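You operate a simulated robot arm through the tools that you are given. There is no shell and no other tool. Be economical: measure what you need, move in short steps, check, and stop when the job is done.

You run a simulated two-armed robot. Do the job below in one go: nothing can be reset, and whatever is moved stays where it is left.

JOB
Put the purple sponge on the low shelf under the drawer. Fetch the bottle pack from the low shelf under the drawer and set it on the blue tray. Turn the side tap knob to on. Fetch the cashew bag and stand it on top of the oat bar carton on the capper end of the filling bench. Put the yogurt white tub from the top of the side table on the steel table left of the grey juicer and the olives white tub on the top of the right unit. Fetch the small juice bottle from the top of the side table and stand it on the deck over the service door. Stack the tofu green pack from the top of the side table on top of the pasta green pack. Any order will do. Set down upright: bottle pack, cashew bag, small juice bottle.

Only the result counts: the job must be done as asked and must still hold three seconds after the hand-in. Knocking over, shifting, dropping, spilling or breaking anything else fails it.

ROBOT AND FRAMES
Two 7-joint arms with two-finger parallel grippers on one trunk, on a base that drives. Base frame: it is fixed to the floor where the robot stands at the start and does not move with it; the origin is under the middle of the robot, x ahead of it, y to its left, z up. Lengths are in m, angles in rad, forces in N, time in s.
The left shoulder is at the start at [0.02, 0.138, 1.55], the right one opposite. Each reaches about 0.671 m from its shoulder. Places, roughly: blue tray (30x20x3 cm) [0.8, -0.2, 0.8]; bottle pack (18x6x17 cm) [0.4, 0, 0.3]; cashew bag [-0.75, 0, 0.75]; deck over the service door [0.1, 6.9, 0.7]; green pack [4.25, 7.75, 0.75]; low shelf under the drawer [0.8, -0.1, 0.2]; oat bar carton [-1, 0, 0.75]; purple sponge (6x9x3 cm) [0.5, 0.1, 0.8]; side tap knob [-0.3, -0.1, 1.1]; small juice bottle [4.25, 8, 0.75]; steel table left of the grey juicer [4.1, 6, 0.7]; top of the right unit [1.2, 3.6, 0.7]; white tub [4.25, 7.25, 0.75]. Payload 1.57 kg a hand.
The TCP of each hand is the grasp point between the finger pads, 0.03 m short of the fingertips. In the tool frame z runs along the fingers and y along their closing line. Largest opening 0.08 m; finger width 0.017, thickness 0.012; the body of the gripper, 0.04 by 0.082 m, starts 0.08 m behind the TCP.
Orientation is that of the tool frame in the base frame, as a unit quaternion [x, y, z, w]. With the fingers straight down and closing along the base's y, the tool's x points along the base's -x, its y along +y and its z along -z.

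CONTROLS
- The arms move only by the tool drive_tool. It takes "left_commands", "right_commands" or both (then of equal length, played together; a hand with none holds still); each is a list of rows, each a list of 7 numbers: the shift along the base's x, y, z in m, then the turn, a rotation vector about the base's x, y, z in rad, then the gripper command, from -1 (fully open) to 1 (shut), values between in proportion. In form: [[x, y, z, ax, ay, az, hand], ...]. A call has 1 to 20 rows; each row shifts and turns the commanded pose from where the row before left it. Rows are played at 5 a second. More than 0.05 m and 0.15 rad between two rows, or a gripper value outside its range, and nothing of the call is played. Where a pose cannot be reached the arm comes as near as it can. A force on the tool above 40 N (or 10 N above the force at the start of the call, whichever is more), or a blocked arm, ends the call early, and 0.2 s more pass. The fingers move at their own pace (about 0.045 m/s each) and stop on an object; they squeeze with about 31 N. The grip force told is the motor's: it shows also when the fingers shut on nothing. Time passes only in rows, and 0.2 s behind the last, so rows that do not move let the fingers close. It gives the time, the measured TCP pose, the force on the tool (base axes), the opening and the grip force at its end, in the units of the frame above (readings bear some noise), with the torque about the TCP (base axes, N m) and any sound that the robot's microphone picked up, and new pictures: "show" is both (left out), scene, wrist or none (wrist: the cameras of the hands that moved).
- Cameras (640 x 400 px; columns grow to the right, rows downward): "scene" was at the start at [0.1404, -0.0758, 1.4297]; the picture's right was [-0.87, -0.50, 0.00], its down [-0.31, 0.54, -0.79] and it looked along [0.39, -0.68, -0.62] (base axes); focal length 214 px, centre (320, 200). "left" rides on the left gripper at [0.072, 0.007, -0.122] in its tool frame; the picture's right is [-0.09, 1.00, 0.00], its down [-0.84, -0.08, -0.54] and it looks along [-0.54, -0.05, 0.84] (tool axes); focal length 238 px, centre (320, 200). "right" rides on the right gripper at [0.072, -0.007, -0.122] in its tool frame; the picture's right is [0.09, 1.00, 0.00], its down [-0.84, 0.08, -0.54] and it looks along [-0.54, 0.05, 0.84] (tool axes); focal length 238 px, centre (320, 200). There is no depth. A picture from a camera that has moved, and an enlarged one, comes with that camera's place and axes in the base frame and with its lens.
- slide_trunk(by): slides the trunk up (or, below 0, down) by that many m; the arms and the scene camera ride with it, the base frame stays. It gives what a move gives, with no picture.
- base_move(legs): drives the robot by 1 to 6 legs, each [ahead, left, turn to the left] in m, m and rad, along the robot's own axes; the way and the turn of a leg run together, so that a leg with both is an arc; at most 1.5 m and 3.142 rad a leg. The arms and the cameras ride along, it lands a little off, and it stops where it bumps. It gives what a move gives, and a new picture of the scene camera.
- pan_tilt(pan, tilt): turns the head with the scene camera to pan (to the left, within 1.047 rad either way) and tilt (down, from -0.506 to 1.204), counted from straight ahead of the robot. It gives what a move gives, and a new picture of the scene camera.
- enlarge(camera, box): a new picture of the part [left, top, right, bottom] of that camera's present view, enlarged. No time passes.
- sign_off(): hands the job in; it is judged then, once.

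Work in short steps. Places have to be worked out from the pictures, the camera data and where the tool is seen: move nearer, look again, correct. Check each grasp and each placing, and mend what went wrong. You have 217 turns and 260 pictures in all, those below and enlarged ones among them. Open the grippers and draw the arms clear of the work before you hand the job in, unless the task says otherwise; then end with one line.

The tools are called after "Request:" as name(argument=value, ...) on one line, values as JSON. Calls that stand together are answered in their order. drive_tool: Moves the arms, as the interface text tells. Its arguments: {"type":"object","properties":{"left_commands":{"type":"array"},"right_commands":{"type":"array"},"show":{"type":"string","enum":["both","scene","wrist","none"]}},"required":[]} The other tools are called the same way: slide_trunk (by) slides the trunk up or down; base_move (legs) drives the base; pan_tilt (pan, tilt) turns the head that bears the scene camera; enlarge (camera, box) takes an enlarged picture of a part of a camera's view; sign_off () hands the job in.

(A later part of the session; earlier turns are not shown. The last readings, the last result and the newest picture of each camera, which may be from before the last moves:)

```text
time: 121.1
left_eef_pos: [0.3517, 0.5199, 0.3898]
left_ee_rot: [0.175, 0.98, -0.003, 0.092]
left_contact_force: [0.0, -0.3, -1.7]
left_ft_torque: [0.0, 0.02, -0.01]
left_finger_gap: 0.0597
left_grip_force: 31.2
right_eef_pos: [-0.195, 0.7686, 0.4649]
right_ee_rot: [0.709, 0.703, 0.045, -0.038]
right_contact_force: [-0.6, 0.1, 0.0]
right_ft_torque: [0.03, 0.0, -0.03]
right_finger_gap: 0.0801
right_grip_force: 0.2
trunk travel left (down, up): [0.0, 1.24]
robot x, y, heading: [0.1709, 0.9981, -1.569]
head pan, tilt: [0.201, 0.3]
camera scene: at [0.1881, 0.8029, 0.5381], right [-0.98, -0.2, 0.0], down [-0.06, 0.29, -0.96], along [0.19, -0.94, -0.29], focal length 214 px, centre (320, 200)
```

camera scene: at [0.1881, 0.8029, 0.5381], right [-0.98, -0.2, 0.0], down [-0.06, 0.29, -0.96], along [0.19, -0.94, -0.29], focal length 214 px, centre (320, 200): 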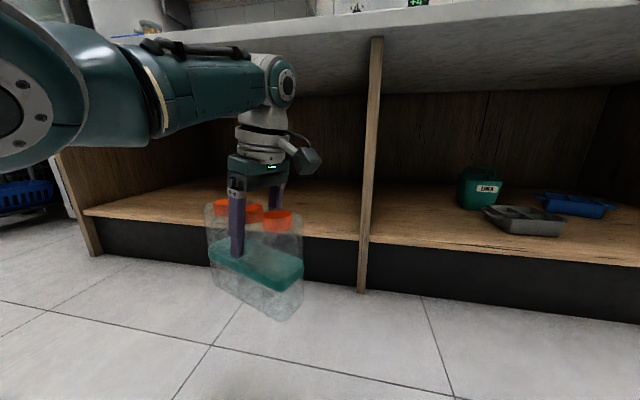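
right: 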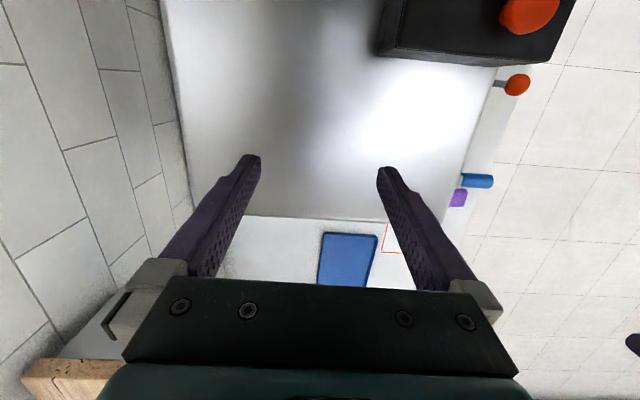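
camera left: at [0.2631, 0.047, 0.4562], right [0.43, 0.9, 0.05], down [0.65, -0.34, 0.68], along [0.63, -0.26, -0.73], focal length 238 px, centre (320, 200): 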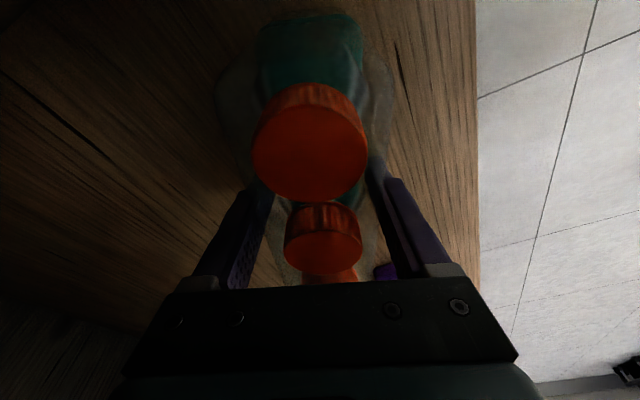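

The pack hangs upright in the grip (bottom ≈12.4 cm below the TCP). Tray centre judged at (0.81, −0.215). I raise the trunk high above the bench.

Request:
slide_trunk(by=0.4)

Request:
slide_trunk(by=0.23)

Request:
base_move(legs=[[0, 0.38, 0]])

```text
time: 124.9
left_eef_pos: [0.3507, 0.5219, 0.7888]
left_ee_rot: [0.174, 0.98, -0.001, 0.092]
left_contact_force: [-0.6, 0.1, -0.7]
left_ft_torque: [0.02, 0.03, 0.04]
left_finger_gap: 0.0596
left_grip_force: 30.6
right_eef_pos: [-0.1948, 0.768, 0.864]
right_ee_rot: [0.708, 0.703, 0.046, -0.039]
right_contact_force: [1.1, 0.2, -0.4]
right_ft_torque: [-0.03, 0.0, -0.05]
right_finger_gap: 0.08
right_grip_force: 0.0
trunk travel left (down, up): [-0.4, 0.84]
robot x, y, heading: [0.1726, 0.9979, -1.563]
head pan, tilt: [0.201, 0.3]
```

```text
time: 127.3
left_eef_pos: [0.3502, 0.5217, 1.0184]
left_ee_rot: [0.174, 0.98, -0.001, 0.091]
left_contact_force: [0.4, 0.5, -1.4]
left_ft_torque: [-0.02, 0.0, 0.04]
left_finger_gap: 0.0597
left_grip_force: 31.3
right_eef_pos: [-0.1945, 0.7682, 1.0949]
right_ee_rot: [0.708, 0.703, 0.046, -0.039]
right_contact_force: [-0.2, 0.9, 0.2]
right_ft_torque: [0.02, 0.0, -0.01]
right_finger_gap: 0.08
right_grip_force: 0.1
trunk travel left (down, up): [-0.63, 0.61]
robot x, y, heading: [0.1725, 0.9898, -1.567]
head pan, tilt: [0.201, 0.3]
```

```text
time: 129.7
left_eef_pos: [0.7246, 0.5218, 1.0185]
left_ee_rot: [0.174, 0.98, -0.002, 0.091]
left_contact_force: [-1.2, 1.2, -0.5]
left_ft_torque: [0.02, 0.0, 0.02]
left_finger_gap: 0.0595
left_grip_force: 31.1
right_eef_pos: [0.1805, 0.7697, 1.094]
right_ee_rot: [0.708, 0.703, 0.046, -0.038]
right_contact_force: [-0.3, -0.4, -0.7]
right_ft_torque: [-0.01, 0.0, 0.0]
right_finger_gap: 0.08
right_grip_force: 0.2
trunk travel left (down, up): [-0.63, 0.61]
robot x, y, heading: [0.54, 0.9997, -1.571]
head pan, tilt: [0.201, 0.3]
camera scene: at [0.5622, 0.8037, 1.1679], right [-0.98, -0.2, 0.0], down [-0.06, 0.29, -0.96], along [0.19, -0.94, -0.3], focal length 214 px, centre (320, 200)
```

scene: 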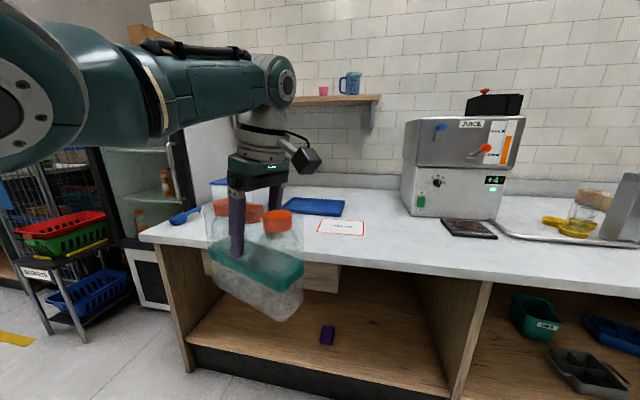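

Raise another 6 cm for clearance over the nut jar, straighten the pack's yaw, and drive in over the bench.

Request:
slide_trunk(by=0.06)

Request:
drive_tool(left_commands=[[0.015, 0.005, 0, 0, 0, 0.11, 1], [0.015, 0.005, 0, 0, 0, 0.11, 1], [0.015, 0.005, 0, 0, 0, 0.11, 1]], show="none")

Request:
base_move(legs=[[0.6, 0, 0]])

```text
time: 130.7
left_eef_pos: [0.7248, 0.5233, 1.0797]
left_ee_rot: [0.175, 0.98, -0.001, 0.092]
left_contact_force: [1.2, -0.1, -1.6]
left_ft_torque: [0.01, -0.01, 0.02]
left_finger_gap: 0.0597
left_grip_force: 31.0
right_eef_pos: [0.1793, 0.7684, 1.154]
right_ee_rot: [0.709, 0.703, 0.047, -0.038]
right_contact_force: [-0.4, 0.0, 0.6]
right_ft_torque: [0.02, -0.01, 0.01]
right_finger_gap: 0.08
right_grip_force: 0.0
trunk travel left (down, up): [-0.69, 0.55]
robot x, y, heading: [0.5418, 0.9964, -1.576]
head pan, tilt: [0.201, 0.3]
```

```text
time: 131.5
left_eef_pos: [0.77, 0.5364, 1.0776]
left_ee_rot: [0.011, 0.996, 0.014, 0.09]
left_contact_force: [-0.3, -0.3, -1.5]
left_ft_torque: [0.01, 0.0, -0.01]
left_finger_gap: 0.0595
left_grip_force: 30.9
right_eef_pos: [0.1794, 0.7689, 1.154]
right_ee_rot: [0.708, 0.704, 0.046, -0.039]
right_contact_force: [0.0, 0.4, -0.8]
right_ft_torque: [-0.03, 0.02, 0.01]
right_finger_gap: 0.0799
right_grip_force: 0.1
trunk travel left (down, up): [-0.69, 0.55]
robot x, y, heading: [0.5425, 0.9943, -1.573]
head pan, tilt: [0.201, 0.3]
```

```text
time: 135.0
left_eef_pos: [0.7682, -0.0869, 1.0775]
left_ee_rot: [0.012, 0.996, 0.013, 0.091]
left_contact_force: [-0.1, -0.4, -0.3]
left_ft_torque: [0.01, 0.0, -0.01]
left_finger_gap: 0.0596
left_grip_force: 30.6
right_eef_pos: [0.1781, 0.1449, 1.1545]
right_ee_rot: [0.708, 0.703, 0.046, -0.039]
right_contact_force: [-0.7, -0.8, 0.2]
right_ft_torque: [0.0, 0.0, 0.01]
right_finger_gap: 0.0802
right_grip_force: 0.0
trunk travel left (down, up): [-0.69, 0.55]
robot x, y, heading: [0.5432, 0.3701, -1.57]
head pan, tilt: [0.201, 0.3]
camera scene: at [0.5613, 0.1805, 1.2279], right [-0.98, -0.2, 0.0], down [-0.06, 0.29, -0.96], along [0.19, -0.94, -0.3], focal length 214 px, centre (320, 200)
```

scene: 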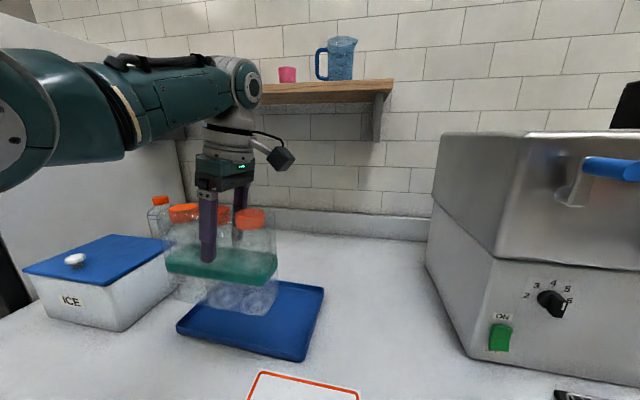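

Tray centre computed at (0.80, −0.21). I pull the right hand back for clearance to the juicer tap, and move the base the last 12 cm.

Request:
drive_tool(right_commands=[[0, 0.03, 0.03, 0, 0, 0, -1], [0, 0.03, 0.03, 0, 0, 0, -1], [0, 0.02, 0.02, 0, 0, 0, -1]], show="none")

Request:
base_move(legs=[[0.122, 0.03, 0]])

Request:
drive_tool(left_commands=[[0, 0, -0.04, 0, 0, 0, 1], [0, 0, -0.03, 0, 0, 0, 1]])

```text
time: 135.8
left_eef_pos: [0.7686, -0.0858, 1.0778]
left_ee_rot: [0.012, 0.996, 0.013, 0.091]
left_contact_force: [0.1, 0.4, -0.5]
left_ft_torque: [0.0, 0.02, -0.02]
left_finger_gap: 0.0596
left_grip_force: 31.0
right_eef_pos: [0.2036, 0.2212, 1.1553]
right_ee_rot: [0.701, 0.698, 0.118, -0.086]
right_contact_force: [0.1, 0.0, -0.1]
right_ft_torque: [0.02, 0.02, -0.01]
right_finger_gap: 0.08
right_grip_force: 0.1
right hand out of reach, approached as far as the arm can: row 1, 2, 3
trunk travel left (down, up): [-0.69, 0.55]
robot x, y, heading: [0.5453, 0.3704, -1.569]
head pan, tilt: [0.201, 0.3]
stopped in row 3 (right hand): the arm was blocked; the commanded pose is now the measured one
```

```text
time: 137.1
left_eef_pos: [0.7964, -0.2079, 1.0785]
left_ee_rot: [0.012, 0.996, 0.013, 0.09]
left_contact_force: [0.0, -0.3, -1.0]
left_ft_torque: [0.01, 0.0, 0.0]
left_finger_gap: 0.06
left_grip_force: 31.2
right_eef_pos: [0.2325, 0.099, 1.1559]
right_ee_rot: [0.701, 0.698, 0.118, -0.087]
right_contact_force: [0.3, -0.6, -0.5]
right_ft_torque: [0.03, 0.01, -0.03]
right_finger_gap: 0.0797
right_grip_force: 0.0
trunk travel left (down, up): [-0.69, 0.55]
robot x, y, heading: [0.5747, 0.2471, -1.578]
head pan, tilt: [0.201, 0.3]
camera scene: at [0.59, 0.058, 1.2279], right [-0.98, -0.2, 0.0], down [-0.06, 0.29, -0.96], along [0.19, -0.94, -0.3], focal length 214 px, centre (320, 200)
```

scene: 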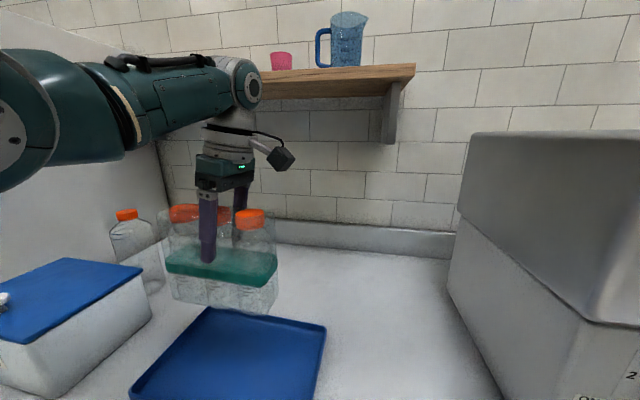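

```text
time: 137.7
left_eef_pos: [0.7973, -0.2106, 1.007]
left_ee_rot: [0.012, 0.996, 0.015, 0.091]
left_contact_force: [-0.7, 0.2, -1.2]
left_ft_torque: [0.0, 0.02, -0.01]
left_finger_gap: 0.0598
left_grip_force: 31.2
right_eef_pos: [0.2334, 0.0984, 1.1552]
right_ee_rot: [0.702, 0.697, 0.119, -0.086]
right_contact_force: [0.0, 0.0, 0.5]
right_ft_torque: [0.01, -0.02, -0.02]
right_finger_gap: 0.0798
right_grip_force: 0.0
trunk travel left (down, up): [-0.69, 0.55]
robot x, y, heading: [0.5755, 0.2498, -1.573]
head pan, tilt: [0.201, 0.3]
camera scene: at [0.5899, 0.0581, 1.2279], right [-0.98, -0.2, 0.0], down [-0.06, 0.29, -0.96], along [0.19, -0.94, -0.3], focal length 214 px, centre (320, 200)
camera left: at [0.705, -0.2056, 1.1139], right [0.11, 0.99, 0.05], down [0.72, -0.11, 0.68], along [0.68, -0.04, -0.73], focal length 238 px, centre (320, 200)
```

scene: 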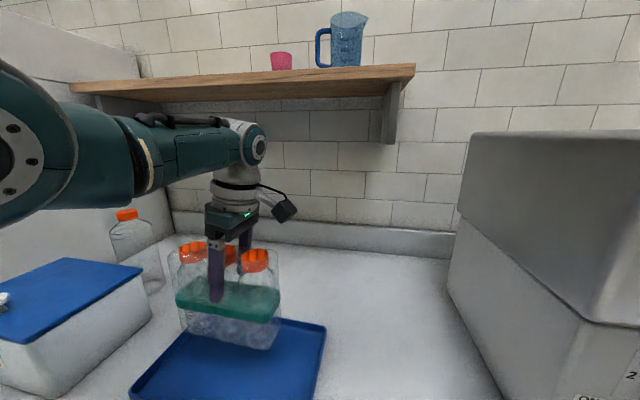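
left: 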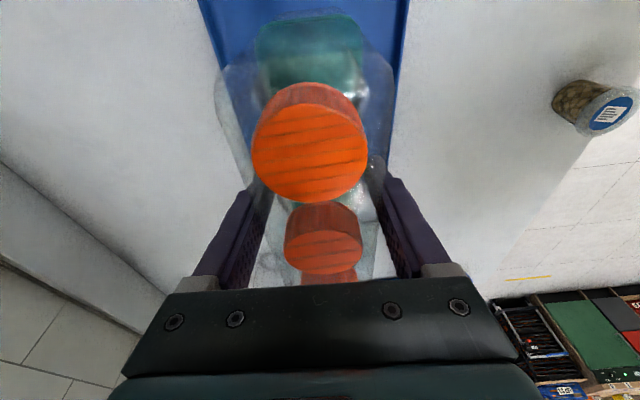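

Tray centre (0.797, −0.21) matches the hand. I lower until contact.

Request:
drive_tool(left_commands=[[0, 0.002, -0.03, 0, 0, 0, 1], [0, 0, -0.02, 0, 0, 0, 1], [0, 0, -0.01, 0, 0, 0, 1], [0, 0, -0.006, 0, 0, 0, 1], [0, 0, -0.004, 0, 0, 0, 1], [0, 0, -0.004, 0, 0, 0, 1], [0, 0, -0.004, 0, 0, 0, 1], [0, 0, -0.004, 0, 0, 0, 1]])

```text
time: 139.5
left_eef_pos: [0.799, -0.1914, 0.9333]
left_ee_rot: [0.012, 0.996, 0.013, 0.09]
left_contact_force: [-0.4, -0.8, -1.5]
left_ft_torque: [-0.01, 0.01, -0.01]
left_finger_gap: 0.0599
left_grip_force: 31.3
left hand out of reach, approached as far as the arm can: row 2, 3, 7
right_eef_pos: [0.2329, 0.0991, 1.1561]
right_ee_rot: [0.701, 0.698, 0.118, -0.086]
right_contact_force: [-0.6, -0.6, -0.4]
right_ft_torque: [0.01, 0.0, -0.02]
right_finger_gap: 0.0799
right_grip_force: 0.1
trunk travel left (down, up): [-0.69, 0.55]
robot x, y, heading: [0.5735, 0.2514, -1.572]
head pan, tilt: [0.201, 0.3]
camera scene: at [0.59, 0.058, 1.2279], right [-0.98, -0.2, 0.0], down [-0.06, 0.29, -0.96], along [0.19, -0.94, -0.3], focal length 214 px, centre (320, 200)
camera left: at [0.7073, -0.1869, 1.0393], right [0.11, 0.99, 0.05], down [0.72, -0.11, 0.68], along [0.68, -0.04, -0.73], focal length 238 px, centre (320, 200)
```

scene: 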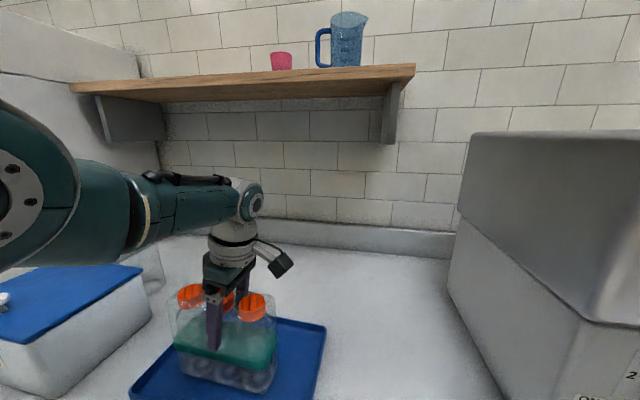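
left: 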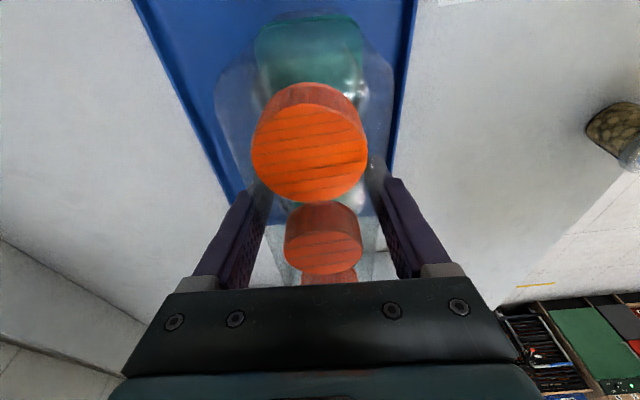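

Not yet in contact and the arm is reach-limited; I drive 3 cm ahead, then lower finely.

Request:
base_move(legs=[[0.04, 0, 0]])

Request:
drive_tool(left_commands=[[0, 0.01, -0.003, 0, 0, 0, 1], [0, 0, -0.004, 0, 0, 0, 1], [0, 0, -0.004, 0, 0, 0, 1], [0, 0, -0.004, 0, 0, 0, 1], [0, 0, -0.004, 0, 0, 0, 1], [0, 0, -0.004, 0, 0, 0, 1]])

```text
time: 140.4
left_eef_pos: [0.7991, -0.2322, 0.9326]
left_ee_rot: [0.014, 0.996, 0.014, 0.091]
left_contact_force: [0.5, -0.9, -0.7]
left_ft_torque: [0.0, -0.02, 0.0]
left_finger_gap: 0.0598
left_grip_force: 30.4
right_eef_pos: [0.2325, 0.0591, 1.1556]
right_ee_rot: [0.701, 0.698, 0.118, -0.085]
right_contact_force: [-0.3, 0.3, -0.2]
right_ft_torque: [0.02, 0.0, 0.0]
right_finger_gap: 0.08
right_grip_force: 0.0
trunk travel left (down, up): [-0.69, 0.55]
robot x, y, heading: [0.5736, 0.2112, -1.577]
head pan, tilt: [0.201, 0.3]
camera scene: at [0.5898, 0.0177, 1.2279], right [-0.98, -0.2, 0.0], down [-0.06, 0.29, -0.96], along [0.19, -0.94, -0.3], focal length 214 px, centre (320, 200)
```

scene: 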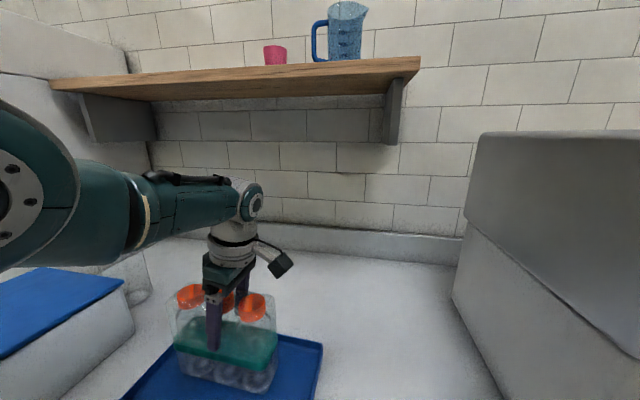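

```text
time: 141.8
left_eef_pos: [0.7992, -0.2261, 0.9108]
left_ee_rot: [0.013, 0.996, 0.011, 0.091]
left_contact_force: [-1.0, -2.2, 18.7]
left_ft_torque: [-0.78, 0.05, -0.11]
left_finger_gap: 0.0598
left_grip_force: 30.6
right_eef_pos: [0.2322, 0.0575, 1.1548]
right_ee_rot: [0.701, 0.698, 0.118, -0.086]
right_contact_force: [-0.5, 0.1, 0.1]
right_ft_torque: [0.04, 0.02, 0.02]
right_finger_gap: 0.0799
right_grip_force: 0.1
trunk travel left (down, up): [-0.69, 0.55]
robot x, y, heading: [0.5776, 0.2137, -1.578]
head pan, tilt: [0.201, 0.3]
camera scene: at [0.5904, 0.0162, 1.2284], right [-0.98, -0.2, 0.0], down [-0.06, 0.29, -0.96], along [0.19, -0.94, -0.29], focal length 214 px, centre (320, 200)
camera left: at [0.7074, -0.2191, 1.0172], right [0.11, 0.99, 0.04], down [0.72, -0.11, 0.68], along [0.68, -0.05, -0.73], focal length 238 px, centre (320, 200)
```

scene: 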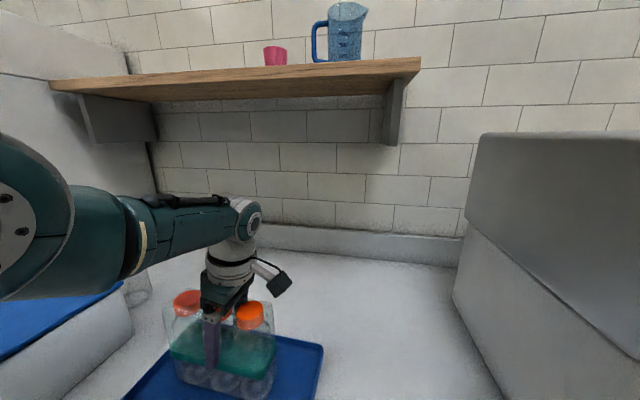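
left: 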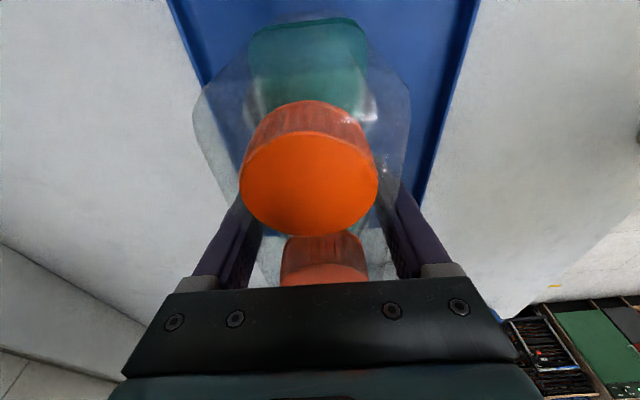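

Contact: the pack has slid up slightly in the grip, so it stands on something. I check closely before releasing.

Request:
enlarge(camera="scene", box=[120, 260, 340, 400])

```text
2.86 times, centred on (230, 330) of scene
camera zoom: at [0.5904, 0.0162, 1.2284], right [-0.98, -0.2, 0.0], down [-0.06, 0.29, -0.96], along [0.19, -0.94, -0.29], focal length 613 px, centre (577, -171)
```

zoom: 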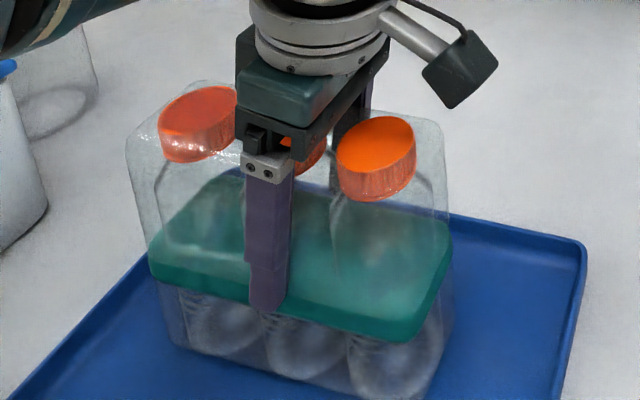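

It stands inside the tray. I relax upward 4 mm (force off) and release gently.

Request:
drive_tool(left_commands=[[0, 0, 0.003, 0, 0, 0, 1], [0, 0, 0, 0, 0, 0, 0.3], [0, 0, 0, 0, 0, 0, -0.2], [0, 0, 0, 0, 0, 0, -0.6], [0, 0, 0, 0, 0, 0, -1], [0, 0, 0, 0, 0, 0, -1]])

```text
time: 143.2
left_eef_pos: [0.7985, -0.2224, 0.9112]
left_ee_rot: [0.012, 0.996, 0.014, 0.091]
left_contact_force: [0.1, -0.3, -0.6]
left_ft_torque: [0.02, 0.0, -0.04]
left_finger_gap: 0.0799
left_grip_force: 0.1
right_eef_pos: [0.2332, 0.059, 1.1565]
right_ee_rot: [0.701, 0.698, 0.117, -0.086]
right_contact_force: [0.5, 0.1, 0.0]
right_ft_torque: [0.02, -0.01, -0.01]
right_finger_gap: 0.0802
right_grip_force: 0.1
trunk travel left (down, up): [-0.69, 0.55]
robot x, y, heading: [0.5744, 0.2099, -1.578]
head pan, tilt: [0.201, 0.3]
camera scene: at [0.5898, 0.0177, 1.2279], right [-0.98, -0.2, 0.0], down [-0.06, 0.29, -0.96], along [0.19, -0.94, -0.3], focal length 214 px, centre (320, 200)
camera left: at [0.7073, -0.2168, 1.0191], right [0.11, 0.99, 0.05], down [0.72, -0.11, 0.68], along [0.68, -0.04, -0.73], focal length 238 px, centre (320, 200)
```

scene: 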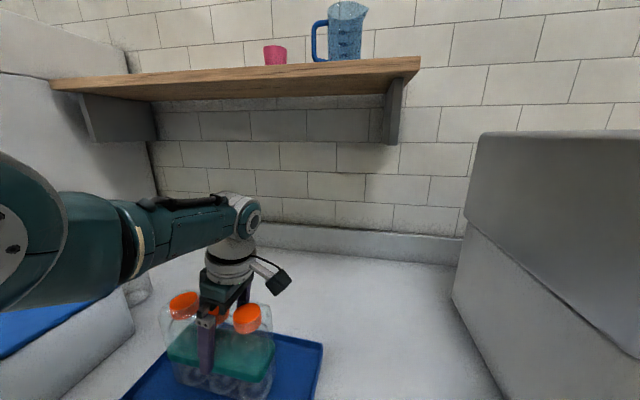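
left: 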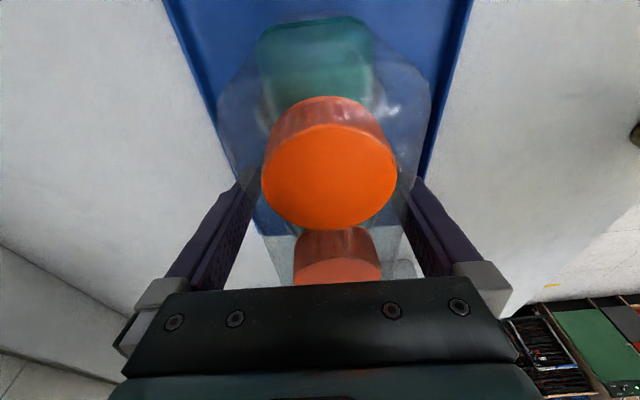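

Released; now I lift straight up off the pack.

Request:
drive_tool(left_commands=[[0, 0.002, 0.015, 0, 0, 0, -1], [0, 0, 0.02, 0, 0, 0, -1], [-0.004, 0, 0.03, 0, 0, 0, -1], [-0.004, 0, 0.03, 0, 0, 0, -1], [-0.004, 0, 0.03, 0, 0, 0, -1], [0, 0, 0.02, 0, 0, 0, -1]])

```text
time: 144.6
left_eef_pos: [0.7879, -0.2203, 1.0578]
left_ee_rot: [0.011, 0.996, 0.014, 0.091]
left_contact_force: [0.7, 0.1, 0.5]
left_ft_torque: [0.03, 0.03, 0.03]
left_finger_gap: 0.0801
left_grip_force: 0.1
right_eef_pos: [0.2325, 0.0591, 1.1556]
right_ee_rot: [0.702, 0.697, 0.118, -0.087]
right_contact_force: [-0.3, 0.0, 0.4]
right_ft_torque: [0.02, -0.01, -0.01]
right_finger_gap: 0.08
right_grip_force: 0.1
trunk travel left (down, up): [-0.69, 0.55]
robot x, y, heading: [0.5737, 0.2106, -1.575]
head pan, tilt: [0.201, 0.3]
camera scene: at [0.5896, 0.0177, 1.2279], right [-0.98, -0.2, 0.0], down [-0.06, 0.29, -0.96], along [0.19, -0.94, -0.3], focal length 214 px, centre (320, 200)
camera left: at [0.6959, -0.2159, 1.1643], right [0.11, 0.99, 0.05], down [0.72, -0.12, 0.68], along [0.68, -0.04, -0.73], focal length 238 px, centre (320, 200)
```

scene: 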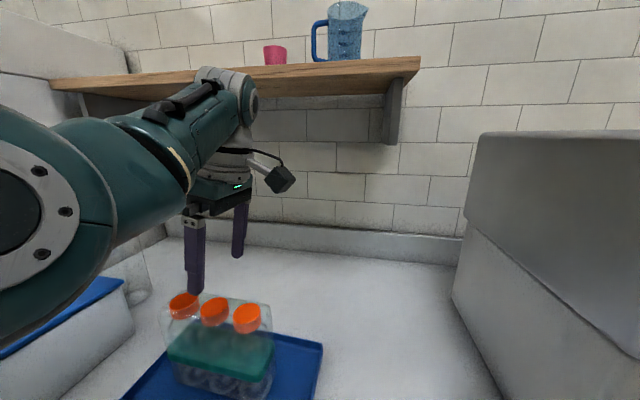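
left: 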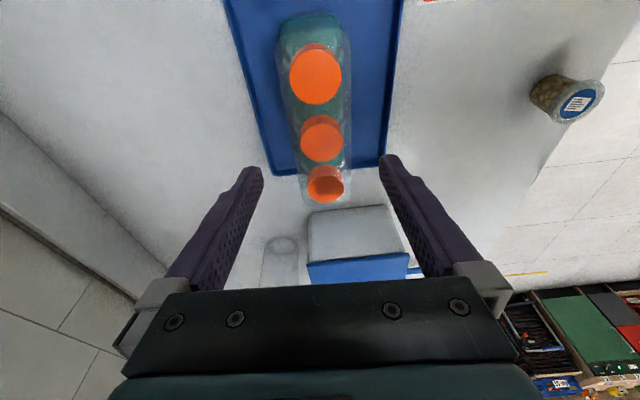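

Pack stands upright in the tray. Next: the side tap and cashew end. I back out and drive right.

Request:
base_move(legs=[[-0.65, 0, 0], [0, -1.1, 0]])

Request:
pan_tilt(pan=-0.2, tilt=0.4)

```text
time: 153.4
left_eef_pos: [-0.3168, 0.4097, 1.0573]
left_ee_rot: [0.001, 0.996, 0.015, 0.091]
left_contact_force: [-0.3, 0.4, 0.0]
left_ft_torque: [0.01, -0.01, -0.02]
left_finger_gap: 0.0801
left_grip_force: 0.1
right_eef_pos: [-0.8772, 0.6772, 1.1562]
right_ee_rot: [0.693, 0.705, 0.117, -0.088]
right_contact_force: [-0.4, -1.0, -0.7]
right_ft_torque: [-0.01, 0.01, 0.0]
right_finger_gap: 0.08
right_grip_force: 0.1
trunk travel left (down, up): [-0.69, 0.55]
robot x, y, heading: [-0.5397, 0.8333, -1.549]
head pan, tilt: [0.201, 0.3]
camera scene: at [-0.5191, 0.6441, 1.2279], right [-0.98, -0.22, 0.0], down [-0.06, 0.29, -0.96], along [0.21, -0.93, -0.3], focal length 214 px, centre (320, 200)
```

scene: 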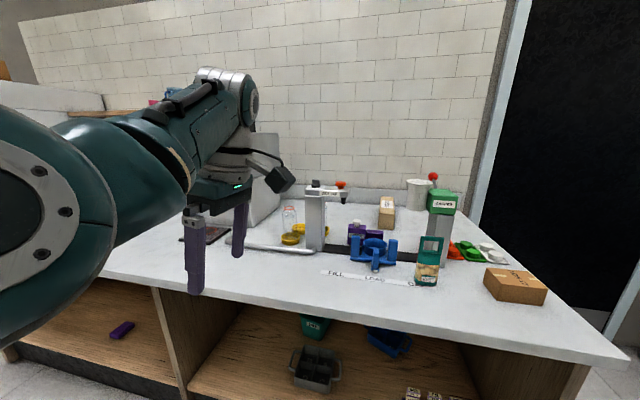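

```text
time: 154.3
left_eef_pos: [-0.3149, 0.4094, 1.0568]
left_ee_rot: [0.001, 0.996, 0.015, 0.09]
left_contact_force: [-0.3, 0.6, 0.4]
left_ft_torque: [0.0, 0.01, 0.04]
left_finger_gap: 0.08
left_grip_force: 0.0
right_eef_pos: [-0.8776, 0.6784, 1.1554]
right_ee_rot: [0.693, 0.705, 0.118, -0.087]
right_contact_force: [0.3, 0.1, 0.7]
right_ft_torque: [-0.04, 0.01, 0.0]
right_finger_gap: 0.0801
right_grip_force: 0.0
trunk travel left (down, up): [-0.69, 0.55]
robot x, y, heading: [-0.5402, 0.8369, -1.552]
head pan, tilt: [-0.201, 0.4]
camera scene: at [-0.5561, 0.644, 1.2187], right [-0.98, 0.18, 0.0], down [0.07, 0.38, -0.92], along [-0.17, -0.91, -0.39], focal length 214 px, centre (320, 200)
```

scene: 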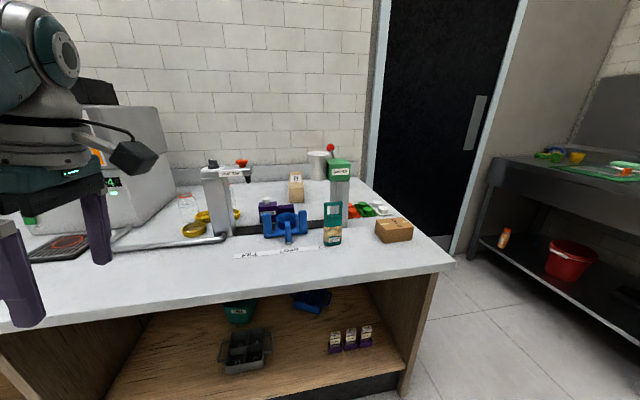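

Request:
enlarge(camera="scene", box=[180, 130, 440, 280])

```text
2.46 times, centred on (310, 205) of scene
camera zoom: at [-0.5561, 0.644, 1.2187], right [-0.98, 0.18, 0.0], down [0.07, 0.38, -0.92], along [-0.17, -0.91, -0.39], focal length 528 px, centre (345, 188)
```

zoom: 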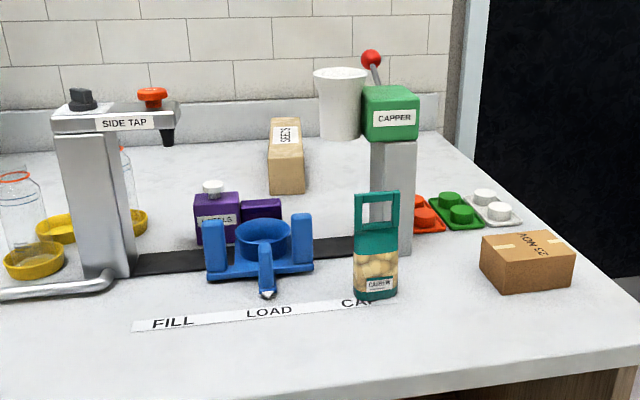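

The side tap tower with a black knob on top is at about (−0.34, −0.1, 1.03). I raise the trunk and move closer to look at it.

Request:
slide_trunk(by=0.2)

Request:
base_move(legs=[[0.35, 0.03, -0.02]])

Request:
pan_tilt(pan=0.15, tilt=0.8)

```text
time: 156.5
left_eef_pos: [-0.3155, 0.4105, 1.2573]
left_ee_rot: [0.002, 0.996, 0.015, 0.091]
left_contact_force: [0.2, -0.2, 0.5]
left_ft_torque: [-0.01, -0.02, 0.0]
left_finger_gap: 0.0803
left_grip_force: 0.1
right_eef_pos: [-0.8779, 0.6776, 1.3556]
right_ee_rot: [0.693, 0.706, 0.117, -0.087]
right_contact_force: [0.1, -0.6, -0.5]
right_ft_torque: [0.02, -0.03, 0.02]
right_finger_gap: 0.08
right_grip_force: 0.0
trunk travel left (down, up): [-0.89, 0.35]
robot x, y, heading: [-0.5392, 0.8359, -1.552]
head pan, tilt: [-0.201, 0.4]
```

```text
time: 158.7
left_eef_pos: [-0.2864, 0.0573, 1.2578]
left_ee_rot: [0.009, 0.996, 0.015, 0.091]
left_contact_force: [-0.6, -0.5, 0.5]
left_ft_torque: [0.02, 0.03, -0.02]
left_finger_gap: 0.0799
left_grip_force: 0.0
right_eef_pos: [-0.8446, 0.3347, 1.3555]
right_ee_rot: [0.699, 0.7, 0.117, -0.086]
right_contact_force: [0.0, -0.1, 0.2]
right_ft_torque: [0.02, -0.02, -0.01]
right_finger_gap: 0.0797
right_grip_force: 0.0
trunk travel left (down, up): [-0.89, 0.35]
robot x, y, heading: [-0.5048, 0.4875, -1.568]
head pan, tilt: [-0.201, 0.4]
camera scene: at [-0.5244, 0.2958, 1.4187], right [-0.98, 0.2, 0.0], down [0.08, 0.38, -0.92], along [-0.18, -0.9, -0.39], focal length 214 px, centre (320, 200)
```

scene: 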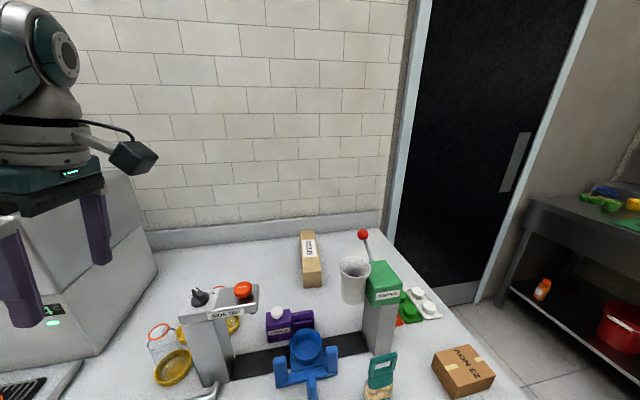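

```text
time: 159.6
left_eef_pos: [-0.2879, 0.0582, 1.2573]
left_ee_rot: [0.009, 0.996, 0.015, 0.091]
left_contact_force: [0.3, -0.3, -0.3]
left_ft_torque: [0.0, -0.01, 0.0]
left_finger_gap: 0.0801
left_grip_force: 0.0
right_eef_pos: [-0.8454, 0.3323, 1.3549]
right_ee_rot: [0.699, 0.7, 0.118, -0.085]
right_contact_force: [1.3, 0.7, 0.1]
right_ft_torque: [-0.03, 0.0, -0.02]
right_finger_gap: 0.0801
right_grip_force: 0.1
trunk travel left (down, up): [-0.89, 0.35]
robot x, y, heading: [-0.5006, 0.4871, -1.563]
head pan, tilt: [0.15, 0.799]
camera scene: at [-0.4939, 0.3069, 1.3836], right [-0.99, -0.15, 0.0], down [-0.11, 0.71, -0.7], along [0.11, -0.69, -0.72], focal length 214 px, centre (320, 200)
```

scene: 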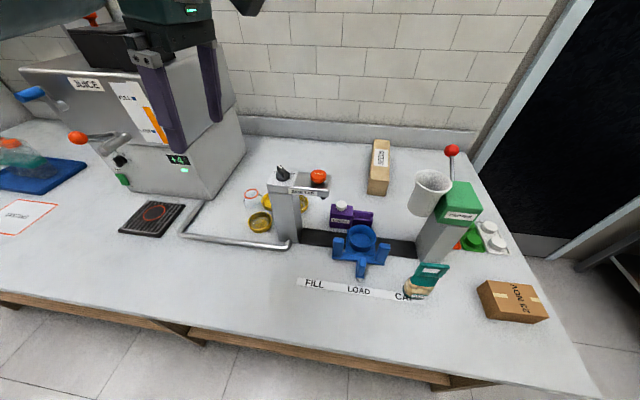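

Request:
enlarge(camera="scene", box=[240, 140, 360, 220])

Request:
enlarge(camera="scene", box=[380, 230, 560, 340])

```text
5.00 times, centred on (300, 180) of scene
camera zoom: at [-0.4939, 0.3069, 1.3836], right [-0.99, -0.15, 0.0], down [-0.11, 0.71, -0.7], along [0.11, -0.69, -0.72], focal length 1072 px, centre (420, 300)
```

zoom: 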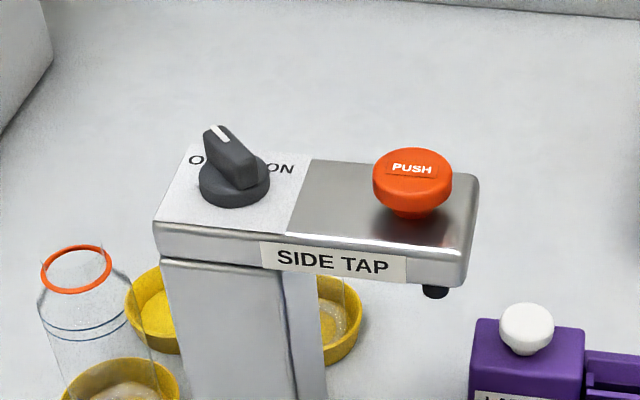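

```text
3.56 times, centred on (470, 285) of scene
camera zoom: at [-0.4939, 0.3069, 1.3836], right [-0.99, -0.15, 0.0], down [-0.11, 0.71, -0.7], along [0.11, -0.69, -0.72], focal length 763 px, centre (-213, -102)
```

zoom: 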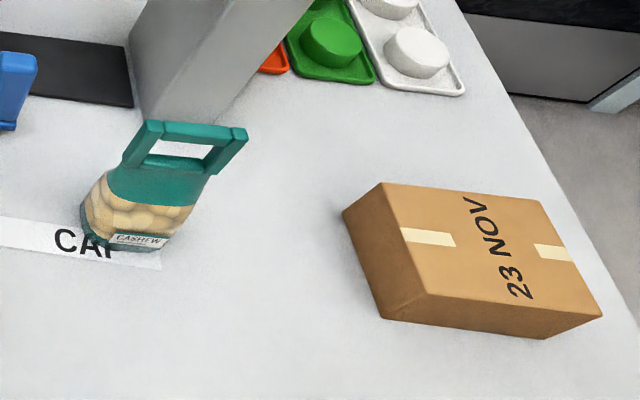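

The black knob's pointer is on OFF (towards +x/back); ON is to the right. Knob is near (−0.352, −0.054, ~1.07). I make the left hand vertical and yaw it so the fingers close across the knob's ridge.

Request:
drive_tool(left_commands=[[-0.01, 0, 0, -0.014, 0.09, 0, -1], [-0.01, 0, 0, -0.014, 0.09, 0, -1], [-0.01, 0, 0, 0, 0, -0.13, -1], [-0.01, 0, 0, 0, 0, -0.13, -1], [-0.01, 0, 0, 0, 0, -0.13, -1], [-0.01, 0, 0, 0, 0, -0.13, -1], [0, 0, 0, 0, 0, -0.13, -1], [0, 0, 0, 0, 0, -0.13, -1], [0, 0, 0, 0, 0, -0.13, -1]], show="wrist")

```text
time: 161.6
left_eef_pos: [-0.346, 0.0571, 1.2575]
left_ee_rot: [0.448, 0.894, 0.0, 0.001]
left_contact_force: [0.5, 0.2, -0.1]
left_ft_torque: [0.01, -0.01, -0.03]
left_finger_gap: 0.08
left_grip_force: 0.1
right_eef_pos: [-0.8447, 0.333, 1.3555]
right_ee_rot: [0.699, 0.7, 0.119, -0.085]
right_contact_force: [-0.4, -0.4, 0.2]
right_ft_torque: [0.01, 0.0, 0.02]
right_finger_gap: 0.0801
right_grip_force: 0.1
trunk travel left (down, up): [-0.89, 0.35]
robot x, y, heading: [-0.5015, 0.4862, -1.567]
head pan, tilt: [0.15, 0.799]
camera left: at [-0.3843, 0.1196, 1.3792], right [0.85, 0.52, 0.0], down [0.44, -0.72, 0.54], along [0.28, -0.46, -0.84], focal length 238 px, centre (320, 200)
```

left: 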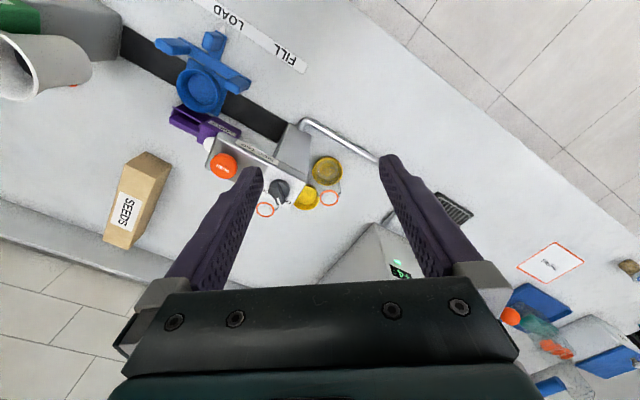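

Request:
enlarge(camera="left", box=[200, 130, 340, 220])

```text
4.44 times, centred on (270, 175) of left
camera zoom: at [-0.3843, 0.1196, 1.3792], right [0.85, 0.52, 0.0], down [0.44, -0.72, 0.54], along [0.28, -0.46, -0.84], focal length 1059 px, centre (542, 311)
```

zoom: 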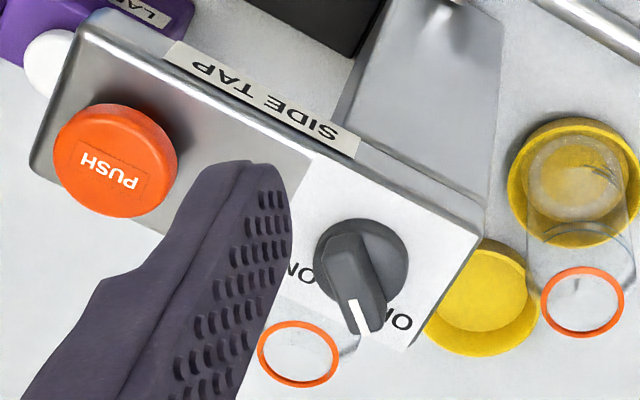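

Pointer is ~41° toward +x from straight back. I move in above the knob: base forward 0.12, trunk down 0.12.

Request:
base_move(legs=[[0.118, 0, 0]])

Request:
slide_trunk(by=-0.1)

Request:
drive_tool(left_commands=[[0, 0, 0, 0, 0, 0.04, -0.2], [0, 0, 0, 0, 0, 0, -0.2]])

```text
time: 162.8
left_eef_pos: [-0.3481, -0.0623, 1.2581]
left_ee_rot: [0.448, 0.894, 0.0, 0.0]
left_contact_force: [0.1, -0.3, 0.1]
left_ft_torque: [-0.03, -0.04, 0.0]
left_finger_gap: 0.0801
left_grip_force: 0.0
right_eef_pos: [-0.844, 0.2148, 1.3562]
right_ee_rot: [0.7, 0.7, 0.118, -0.085]
right_contact_force: [0.4, 0.0, 0.0]
right_ft_torque: [0.01, -0.03, 0.01]
right_finger_gap: 0.08
right_grip_force: 0.0
trunk travel left (down, up): [-0.89, 0.35]
robot x, y, heading: [-0.5014, 0.3678, -1.57]
head pan, tilt: [0.15, 0.799]
camera scene: at [-0.4937, 0.1875, 1.3835], right [-0.99, -0.15, 0.0], down [-0.11, 0.71, -0.7], along [0.11, -0.69, -0.72], focal length 214 px, centre (320, 200)
```

scene: 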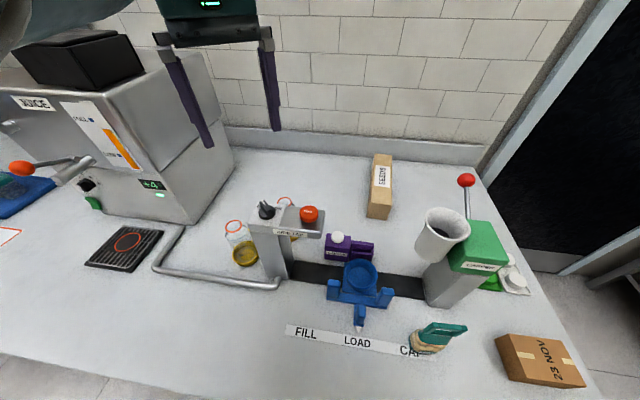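

```text
time: 164.2
left_eef_pos: [-0.3478, -0.0606, 1.1564]
left_ee_rot: [0.448, 0.894, 0.0, 0.001]
left_contact_force: [0.5, 0.4, 0.0]
left_ft_torque: [0.02, -0.02, 0.05]
left_finger_gap: 0.0802
left_grip_force: 0.0
right_eef_pos: [-0.8452, 0.2146, 1.2554]
right_ee_rot: [0.7, 0.699, 0.118, -0.086]
right_contact_force: [-0.4, 1.1, 0.4]
right_ft_torque: [0.06, -0.01, 0.0]
right_finger_gap: 0.0797
right_grip_force: 0.1
trunk travel left (down, up): [-0.79, 0.45]
robot x, y, heading: [-0.5032, 0.3682, -1.569]
head pan, tilt: [0.15, 0.799]
```

```text
time: 164.8
left_eef_pos: [-0.3485, -0.0617, 1.1582]
left_ee_rot: [0.43, 0.903, -0.001, 0.001]
left_contact_force: [-0.4, 0.6, -0.5]
left_ft_torque: [0.01, 0.0, -0.04]
left_finger_gap: 0.0479
left_grip_force: 0.0
right_eef_pos: [-0.8451, 0.2145, 1.2548]
right_ee_rot: [0.7, 0.699, 0.118, -0.086]
right_contact_force: [0.3, 0.1, 0.0]
right_ft_torque: [-0.05, -0.03, 0.02]
right_finger_gap: 0.0802
right_grip_force: 0.0
trunk travel left (down, up): [-0.79, 0.45]
robot x, y, heading: [-0.5042, 0.3694, -1.572]
head pan, tilt: [0.15, 0.799]
camera scene: at [-0.4937, 0.1874, 1.2836], right [-0.99, -0.15, 0.0], down [-0.11, 0.71, -0.7], along [0.11, -0.69, -0.72], focal length 214 px, centre (320, 200)
camera left: at [-0.387, -0.0017, 1.2795], right [0.83, 0.56, 0.0], down [0.47, -0.7, 0.54], along [0.3, -0.45, -0.84], focal length 238 px, centre (320, 200)
```

scene: 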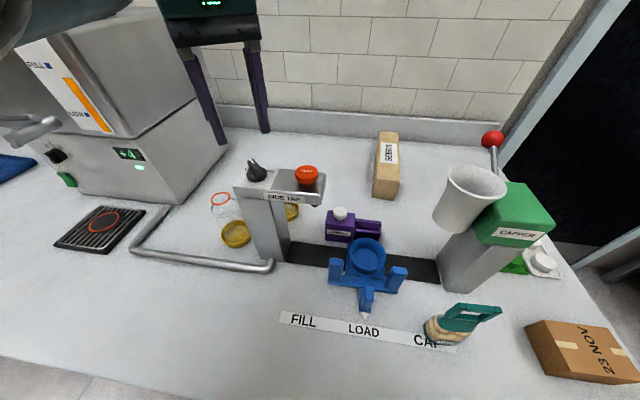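
left: 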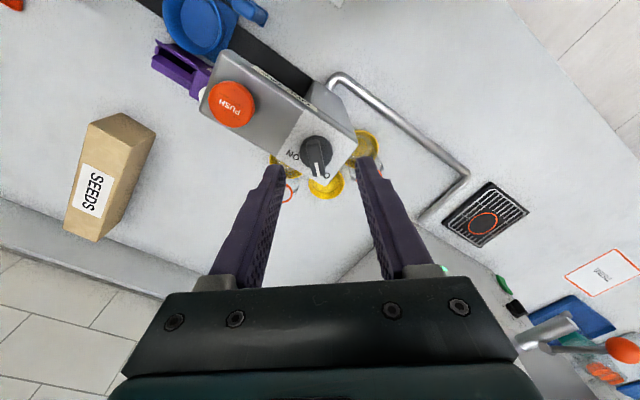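

Knob triangulated at (−0.345, −0.074, 1.063), ridge aligned between the fingers. I centre and descend.

Request:
drive_tool(left_commands=[[0.003, -0.011, -0.03, 0, 0, 0, -0.2], [0, 0, -0.03, 0, 0, 0, -0.2], [0, 0, 0, 0, 0, 0, -0.2]])

```text
time: 165.6
left_eef_pos: [-0.3454, -0.073, 1.0966]
left_ee_rot: [0.43, 0.903, 0.0, 0.001]
left_contact_force: [-0.5, 0.1, 0.2]
left_ft_torque: [0.01, 0.02, -0.01]
left_finger_gap: 0.0478
left_grip_force: 0.0
right_eef_pos: [-0.845, 0.2156, 1.2558]
right_ee_rot: [0.699, 0.7, 0.118, -0.086]
right_contact_force: [0.6, 0.5, -0.8]
right_ft_torque: [-0.01, -0.01, 0.02]
right_finger_gap: 0.0799
right_grip_force: 0.1
trunk travel left (down, up): [-0.79, 0.45]
robot x, y, heading: [-0.505, 0.3673, -1.567]
head pan, tilt: [0.15, 0.799]
camera scene: at [-0.4937, 0.1874, 1.2836], right [-0.99, -0.15, 0.0], down [-0.11, 0.71, -0.7], along [0.11, -0.69, -0.72], focal length 214 px, centre (320, 200)
camera left: at [-0.3844, -0.0129, 1.2189], right [0.83, 0.56, 0.0], down [0.47, -0.7, 0.54], along [0.3, -0.45, -0.84], focal length 238 px, centre (320, 200)
```

scene: 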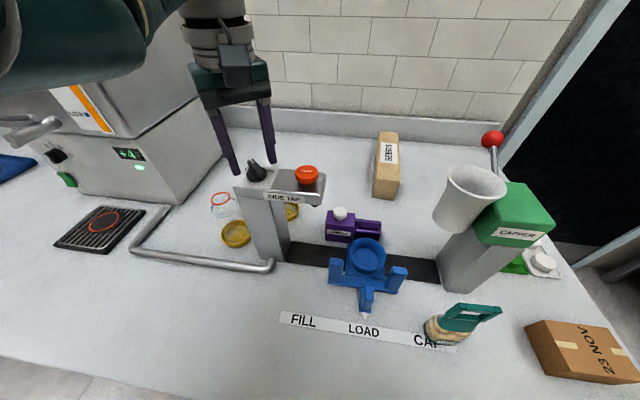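
left: 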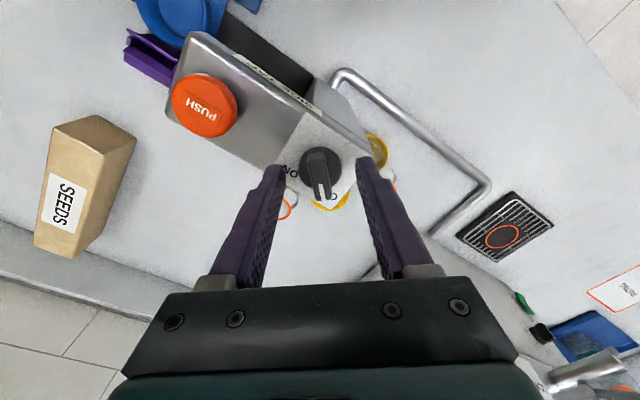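

Well centred. Descend 2 cm more and close on the ridge.

Request:
drive_tool(left_commands=[[0, 0, -0.012, 0, 0, 0, -0.2], [0, 0, -0.008, 0, 0, 0, -0.2], [0, 0, 0, 0, 0, 0, 0.3], [0, 0, 0, 0, 0, 0, 1], [0, 0, 0, 0, 0, 0, 1], [0, 0, 0, 0, 0, 0, 1]])

```text
time: 167.0
left_eef_pos: [-0.3452, -0.0721, 1.0778]
left_ee_rot: [0.43, 0.903, -0.001, 0.001]
left_contact_force: [-1.2, -5.5, -5.1]
left_ft_torque: [-0.42, 0.01, -0.06]
left_finger_gap: 0.0327
left_grip_force: 39.9
right_eef_pos: [-0.8453, 0.2137, 1.2545]
right_ee_rot: [0.699, 0.7, 0.118, -0.087]
right_contact_force: [-0.2, -0.1, -0.4]
right_ft_torque: [0.01, 0.02, 0.01]
right_finger_gap: 0.0801
right_grip_force: 0.0
trunk travel left (down, up): [-0.79, 0.45]
robot x, y, heading: [-0.5025, 0.3666, -1.565]
head pan, tilt: [0.15, 0.799]
camera scene: at [-0.494, 0.1871, 1.2836], right [-0.99, -0.15, 0.0], down [-0.11, 0.71, -0.7], along [0.11, -0.69, -0.72], focal length 214 px, centre (320, 200)
camera left: at [-0.3847, -0.0136, 1.1995], right [0.83, 0.56, 0.0], down [0.47, -0.7, 0.54], along [0.3, -0.45, -0.84], focal length 238 px, centre (320, 200)
```

scene: 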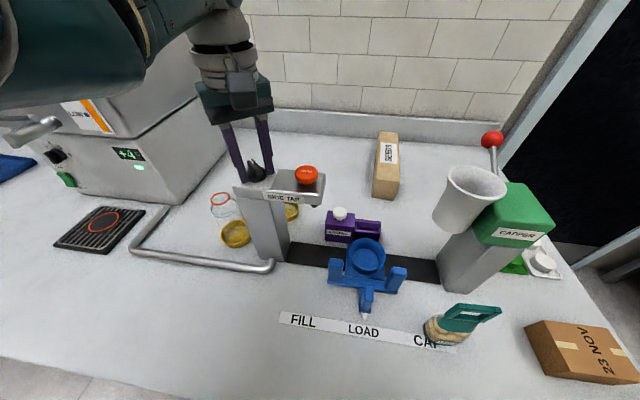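
left: 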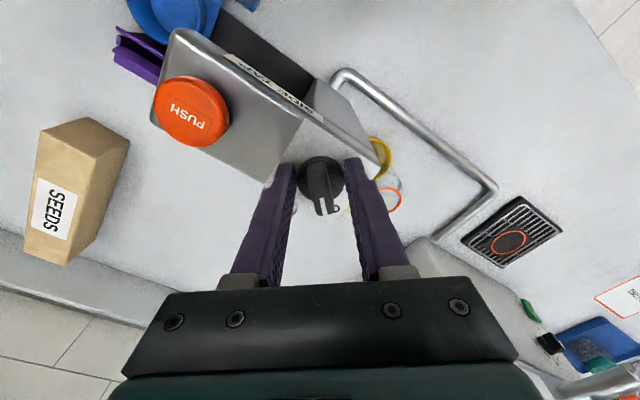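

The fingertips grip the knob's round skirt. I reopen, rise 1.2 cm and close on the ridge instead.

Request:
drive_tool(left_commands=[[0, 0, 0, 0, 0, 0, -0.2], [0, 0, 0.013, 0, 0, 0, -0.2], [0, 0, 0, 0, 0, 0, 0.5], [0, 0, 0, 0, 0, 0, 1], [0, 0, 0, 0, 0, 0, 1], [0, 0, 0, 0, 0, 0, 1]], show="wrist")

```text
time: 168.4
left_eef_pos: [-0.3461, -0.0745, 1.091]
left_ee_rot: [0.431, 0.902, -0.001, 0.0]
left_contact_force: [-4.0, 0.7, 1.7]
left_ft_torque: [-0.07, -0.09, 0.02]
left_finger_gap: 0.0129
left_grip_force: 29.8
right_eef_pos: [-0.8447, 0.2144, 1.2556]
right_ee_rot: [0.7, 0.699, 0.118, -0.087]
right_contact_force: [0.7, 1.0, -0.2]
right_ft_torque: [0.02, 0.02, 0.0]
right_finger_gap: 0.08
right_grip_force: 0.0
trunk travel left (down, up): [-0.79, 0.45]
robot x, y, heading: [-0.506, 0.3652, -1.567]
head pan, tilt: [0.15, 0.799]
camera left: at [-0.3851, -0.0132, 1.2127], right [0.83, 0.56, 0.0], down [0.47, -0.7, 0.54], along [0.3, -0.45, -0.84], focal length 238 px, centre (320, 200)
```

left: 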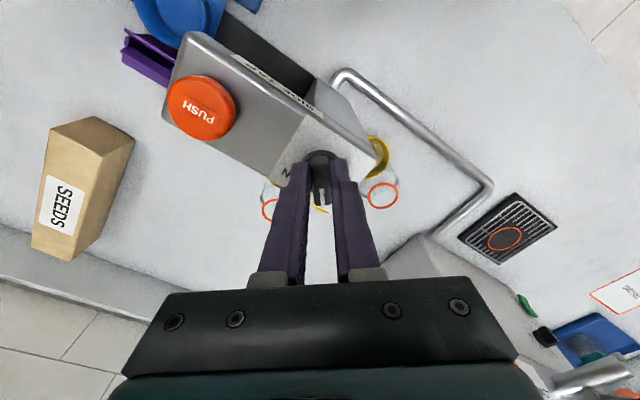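

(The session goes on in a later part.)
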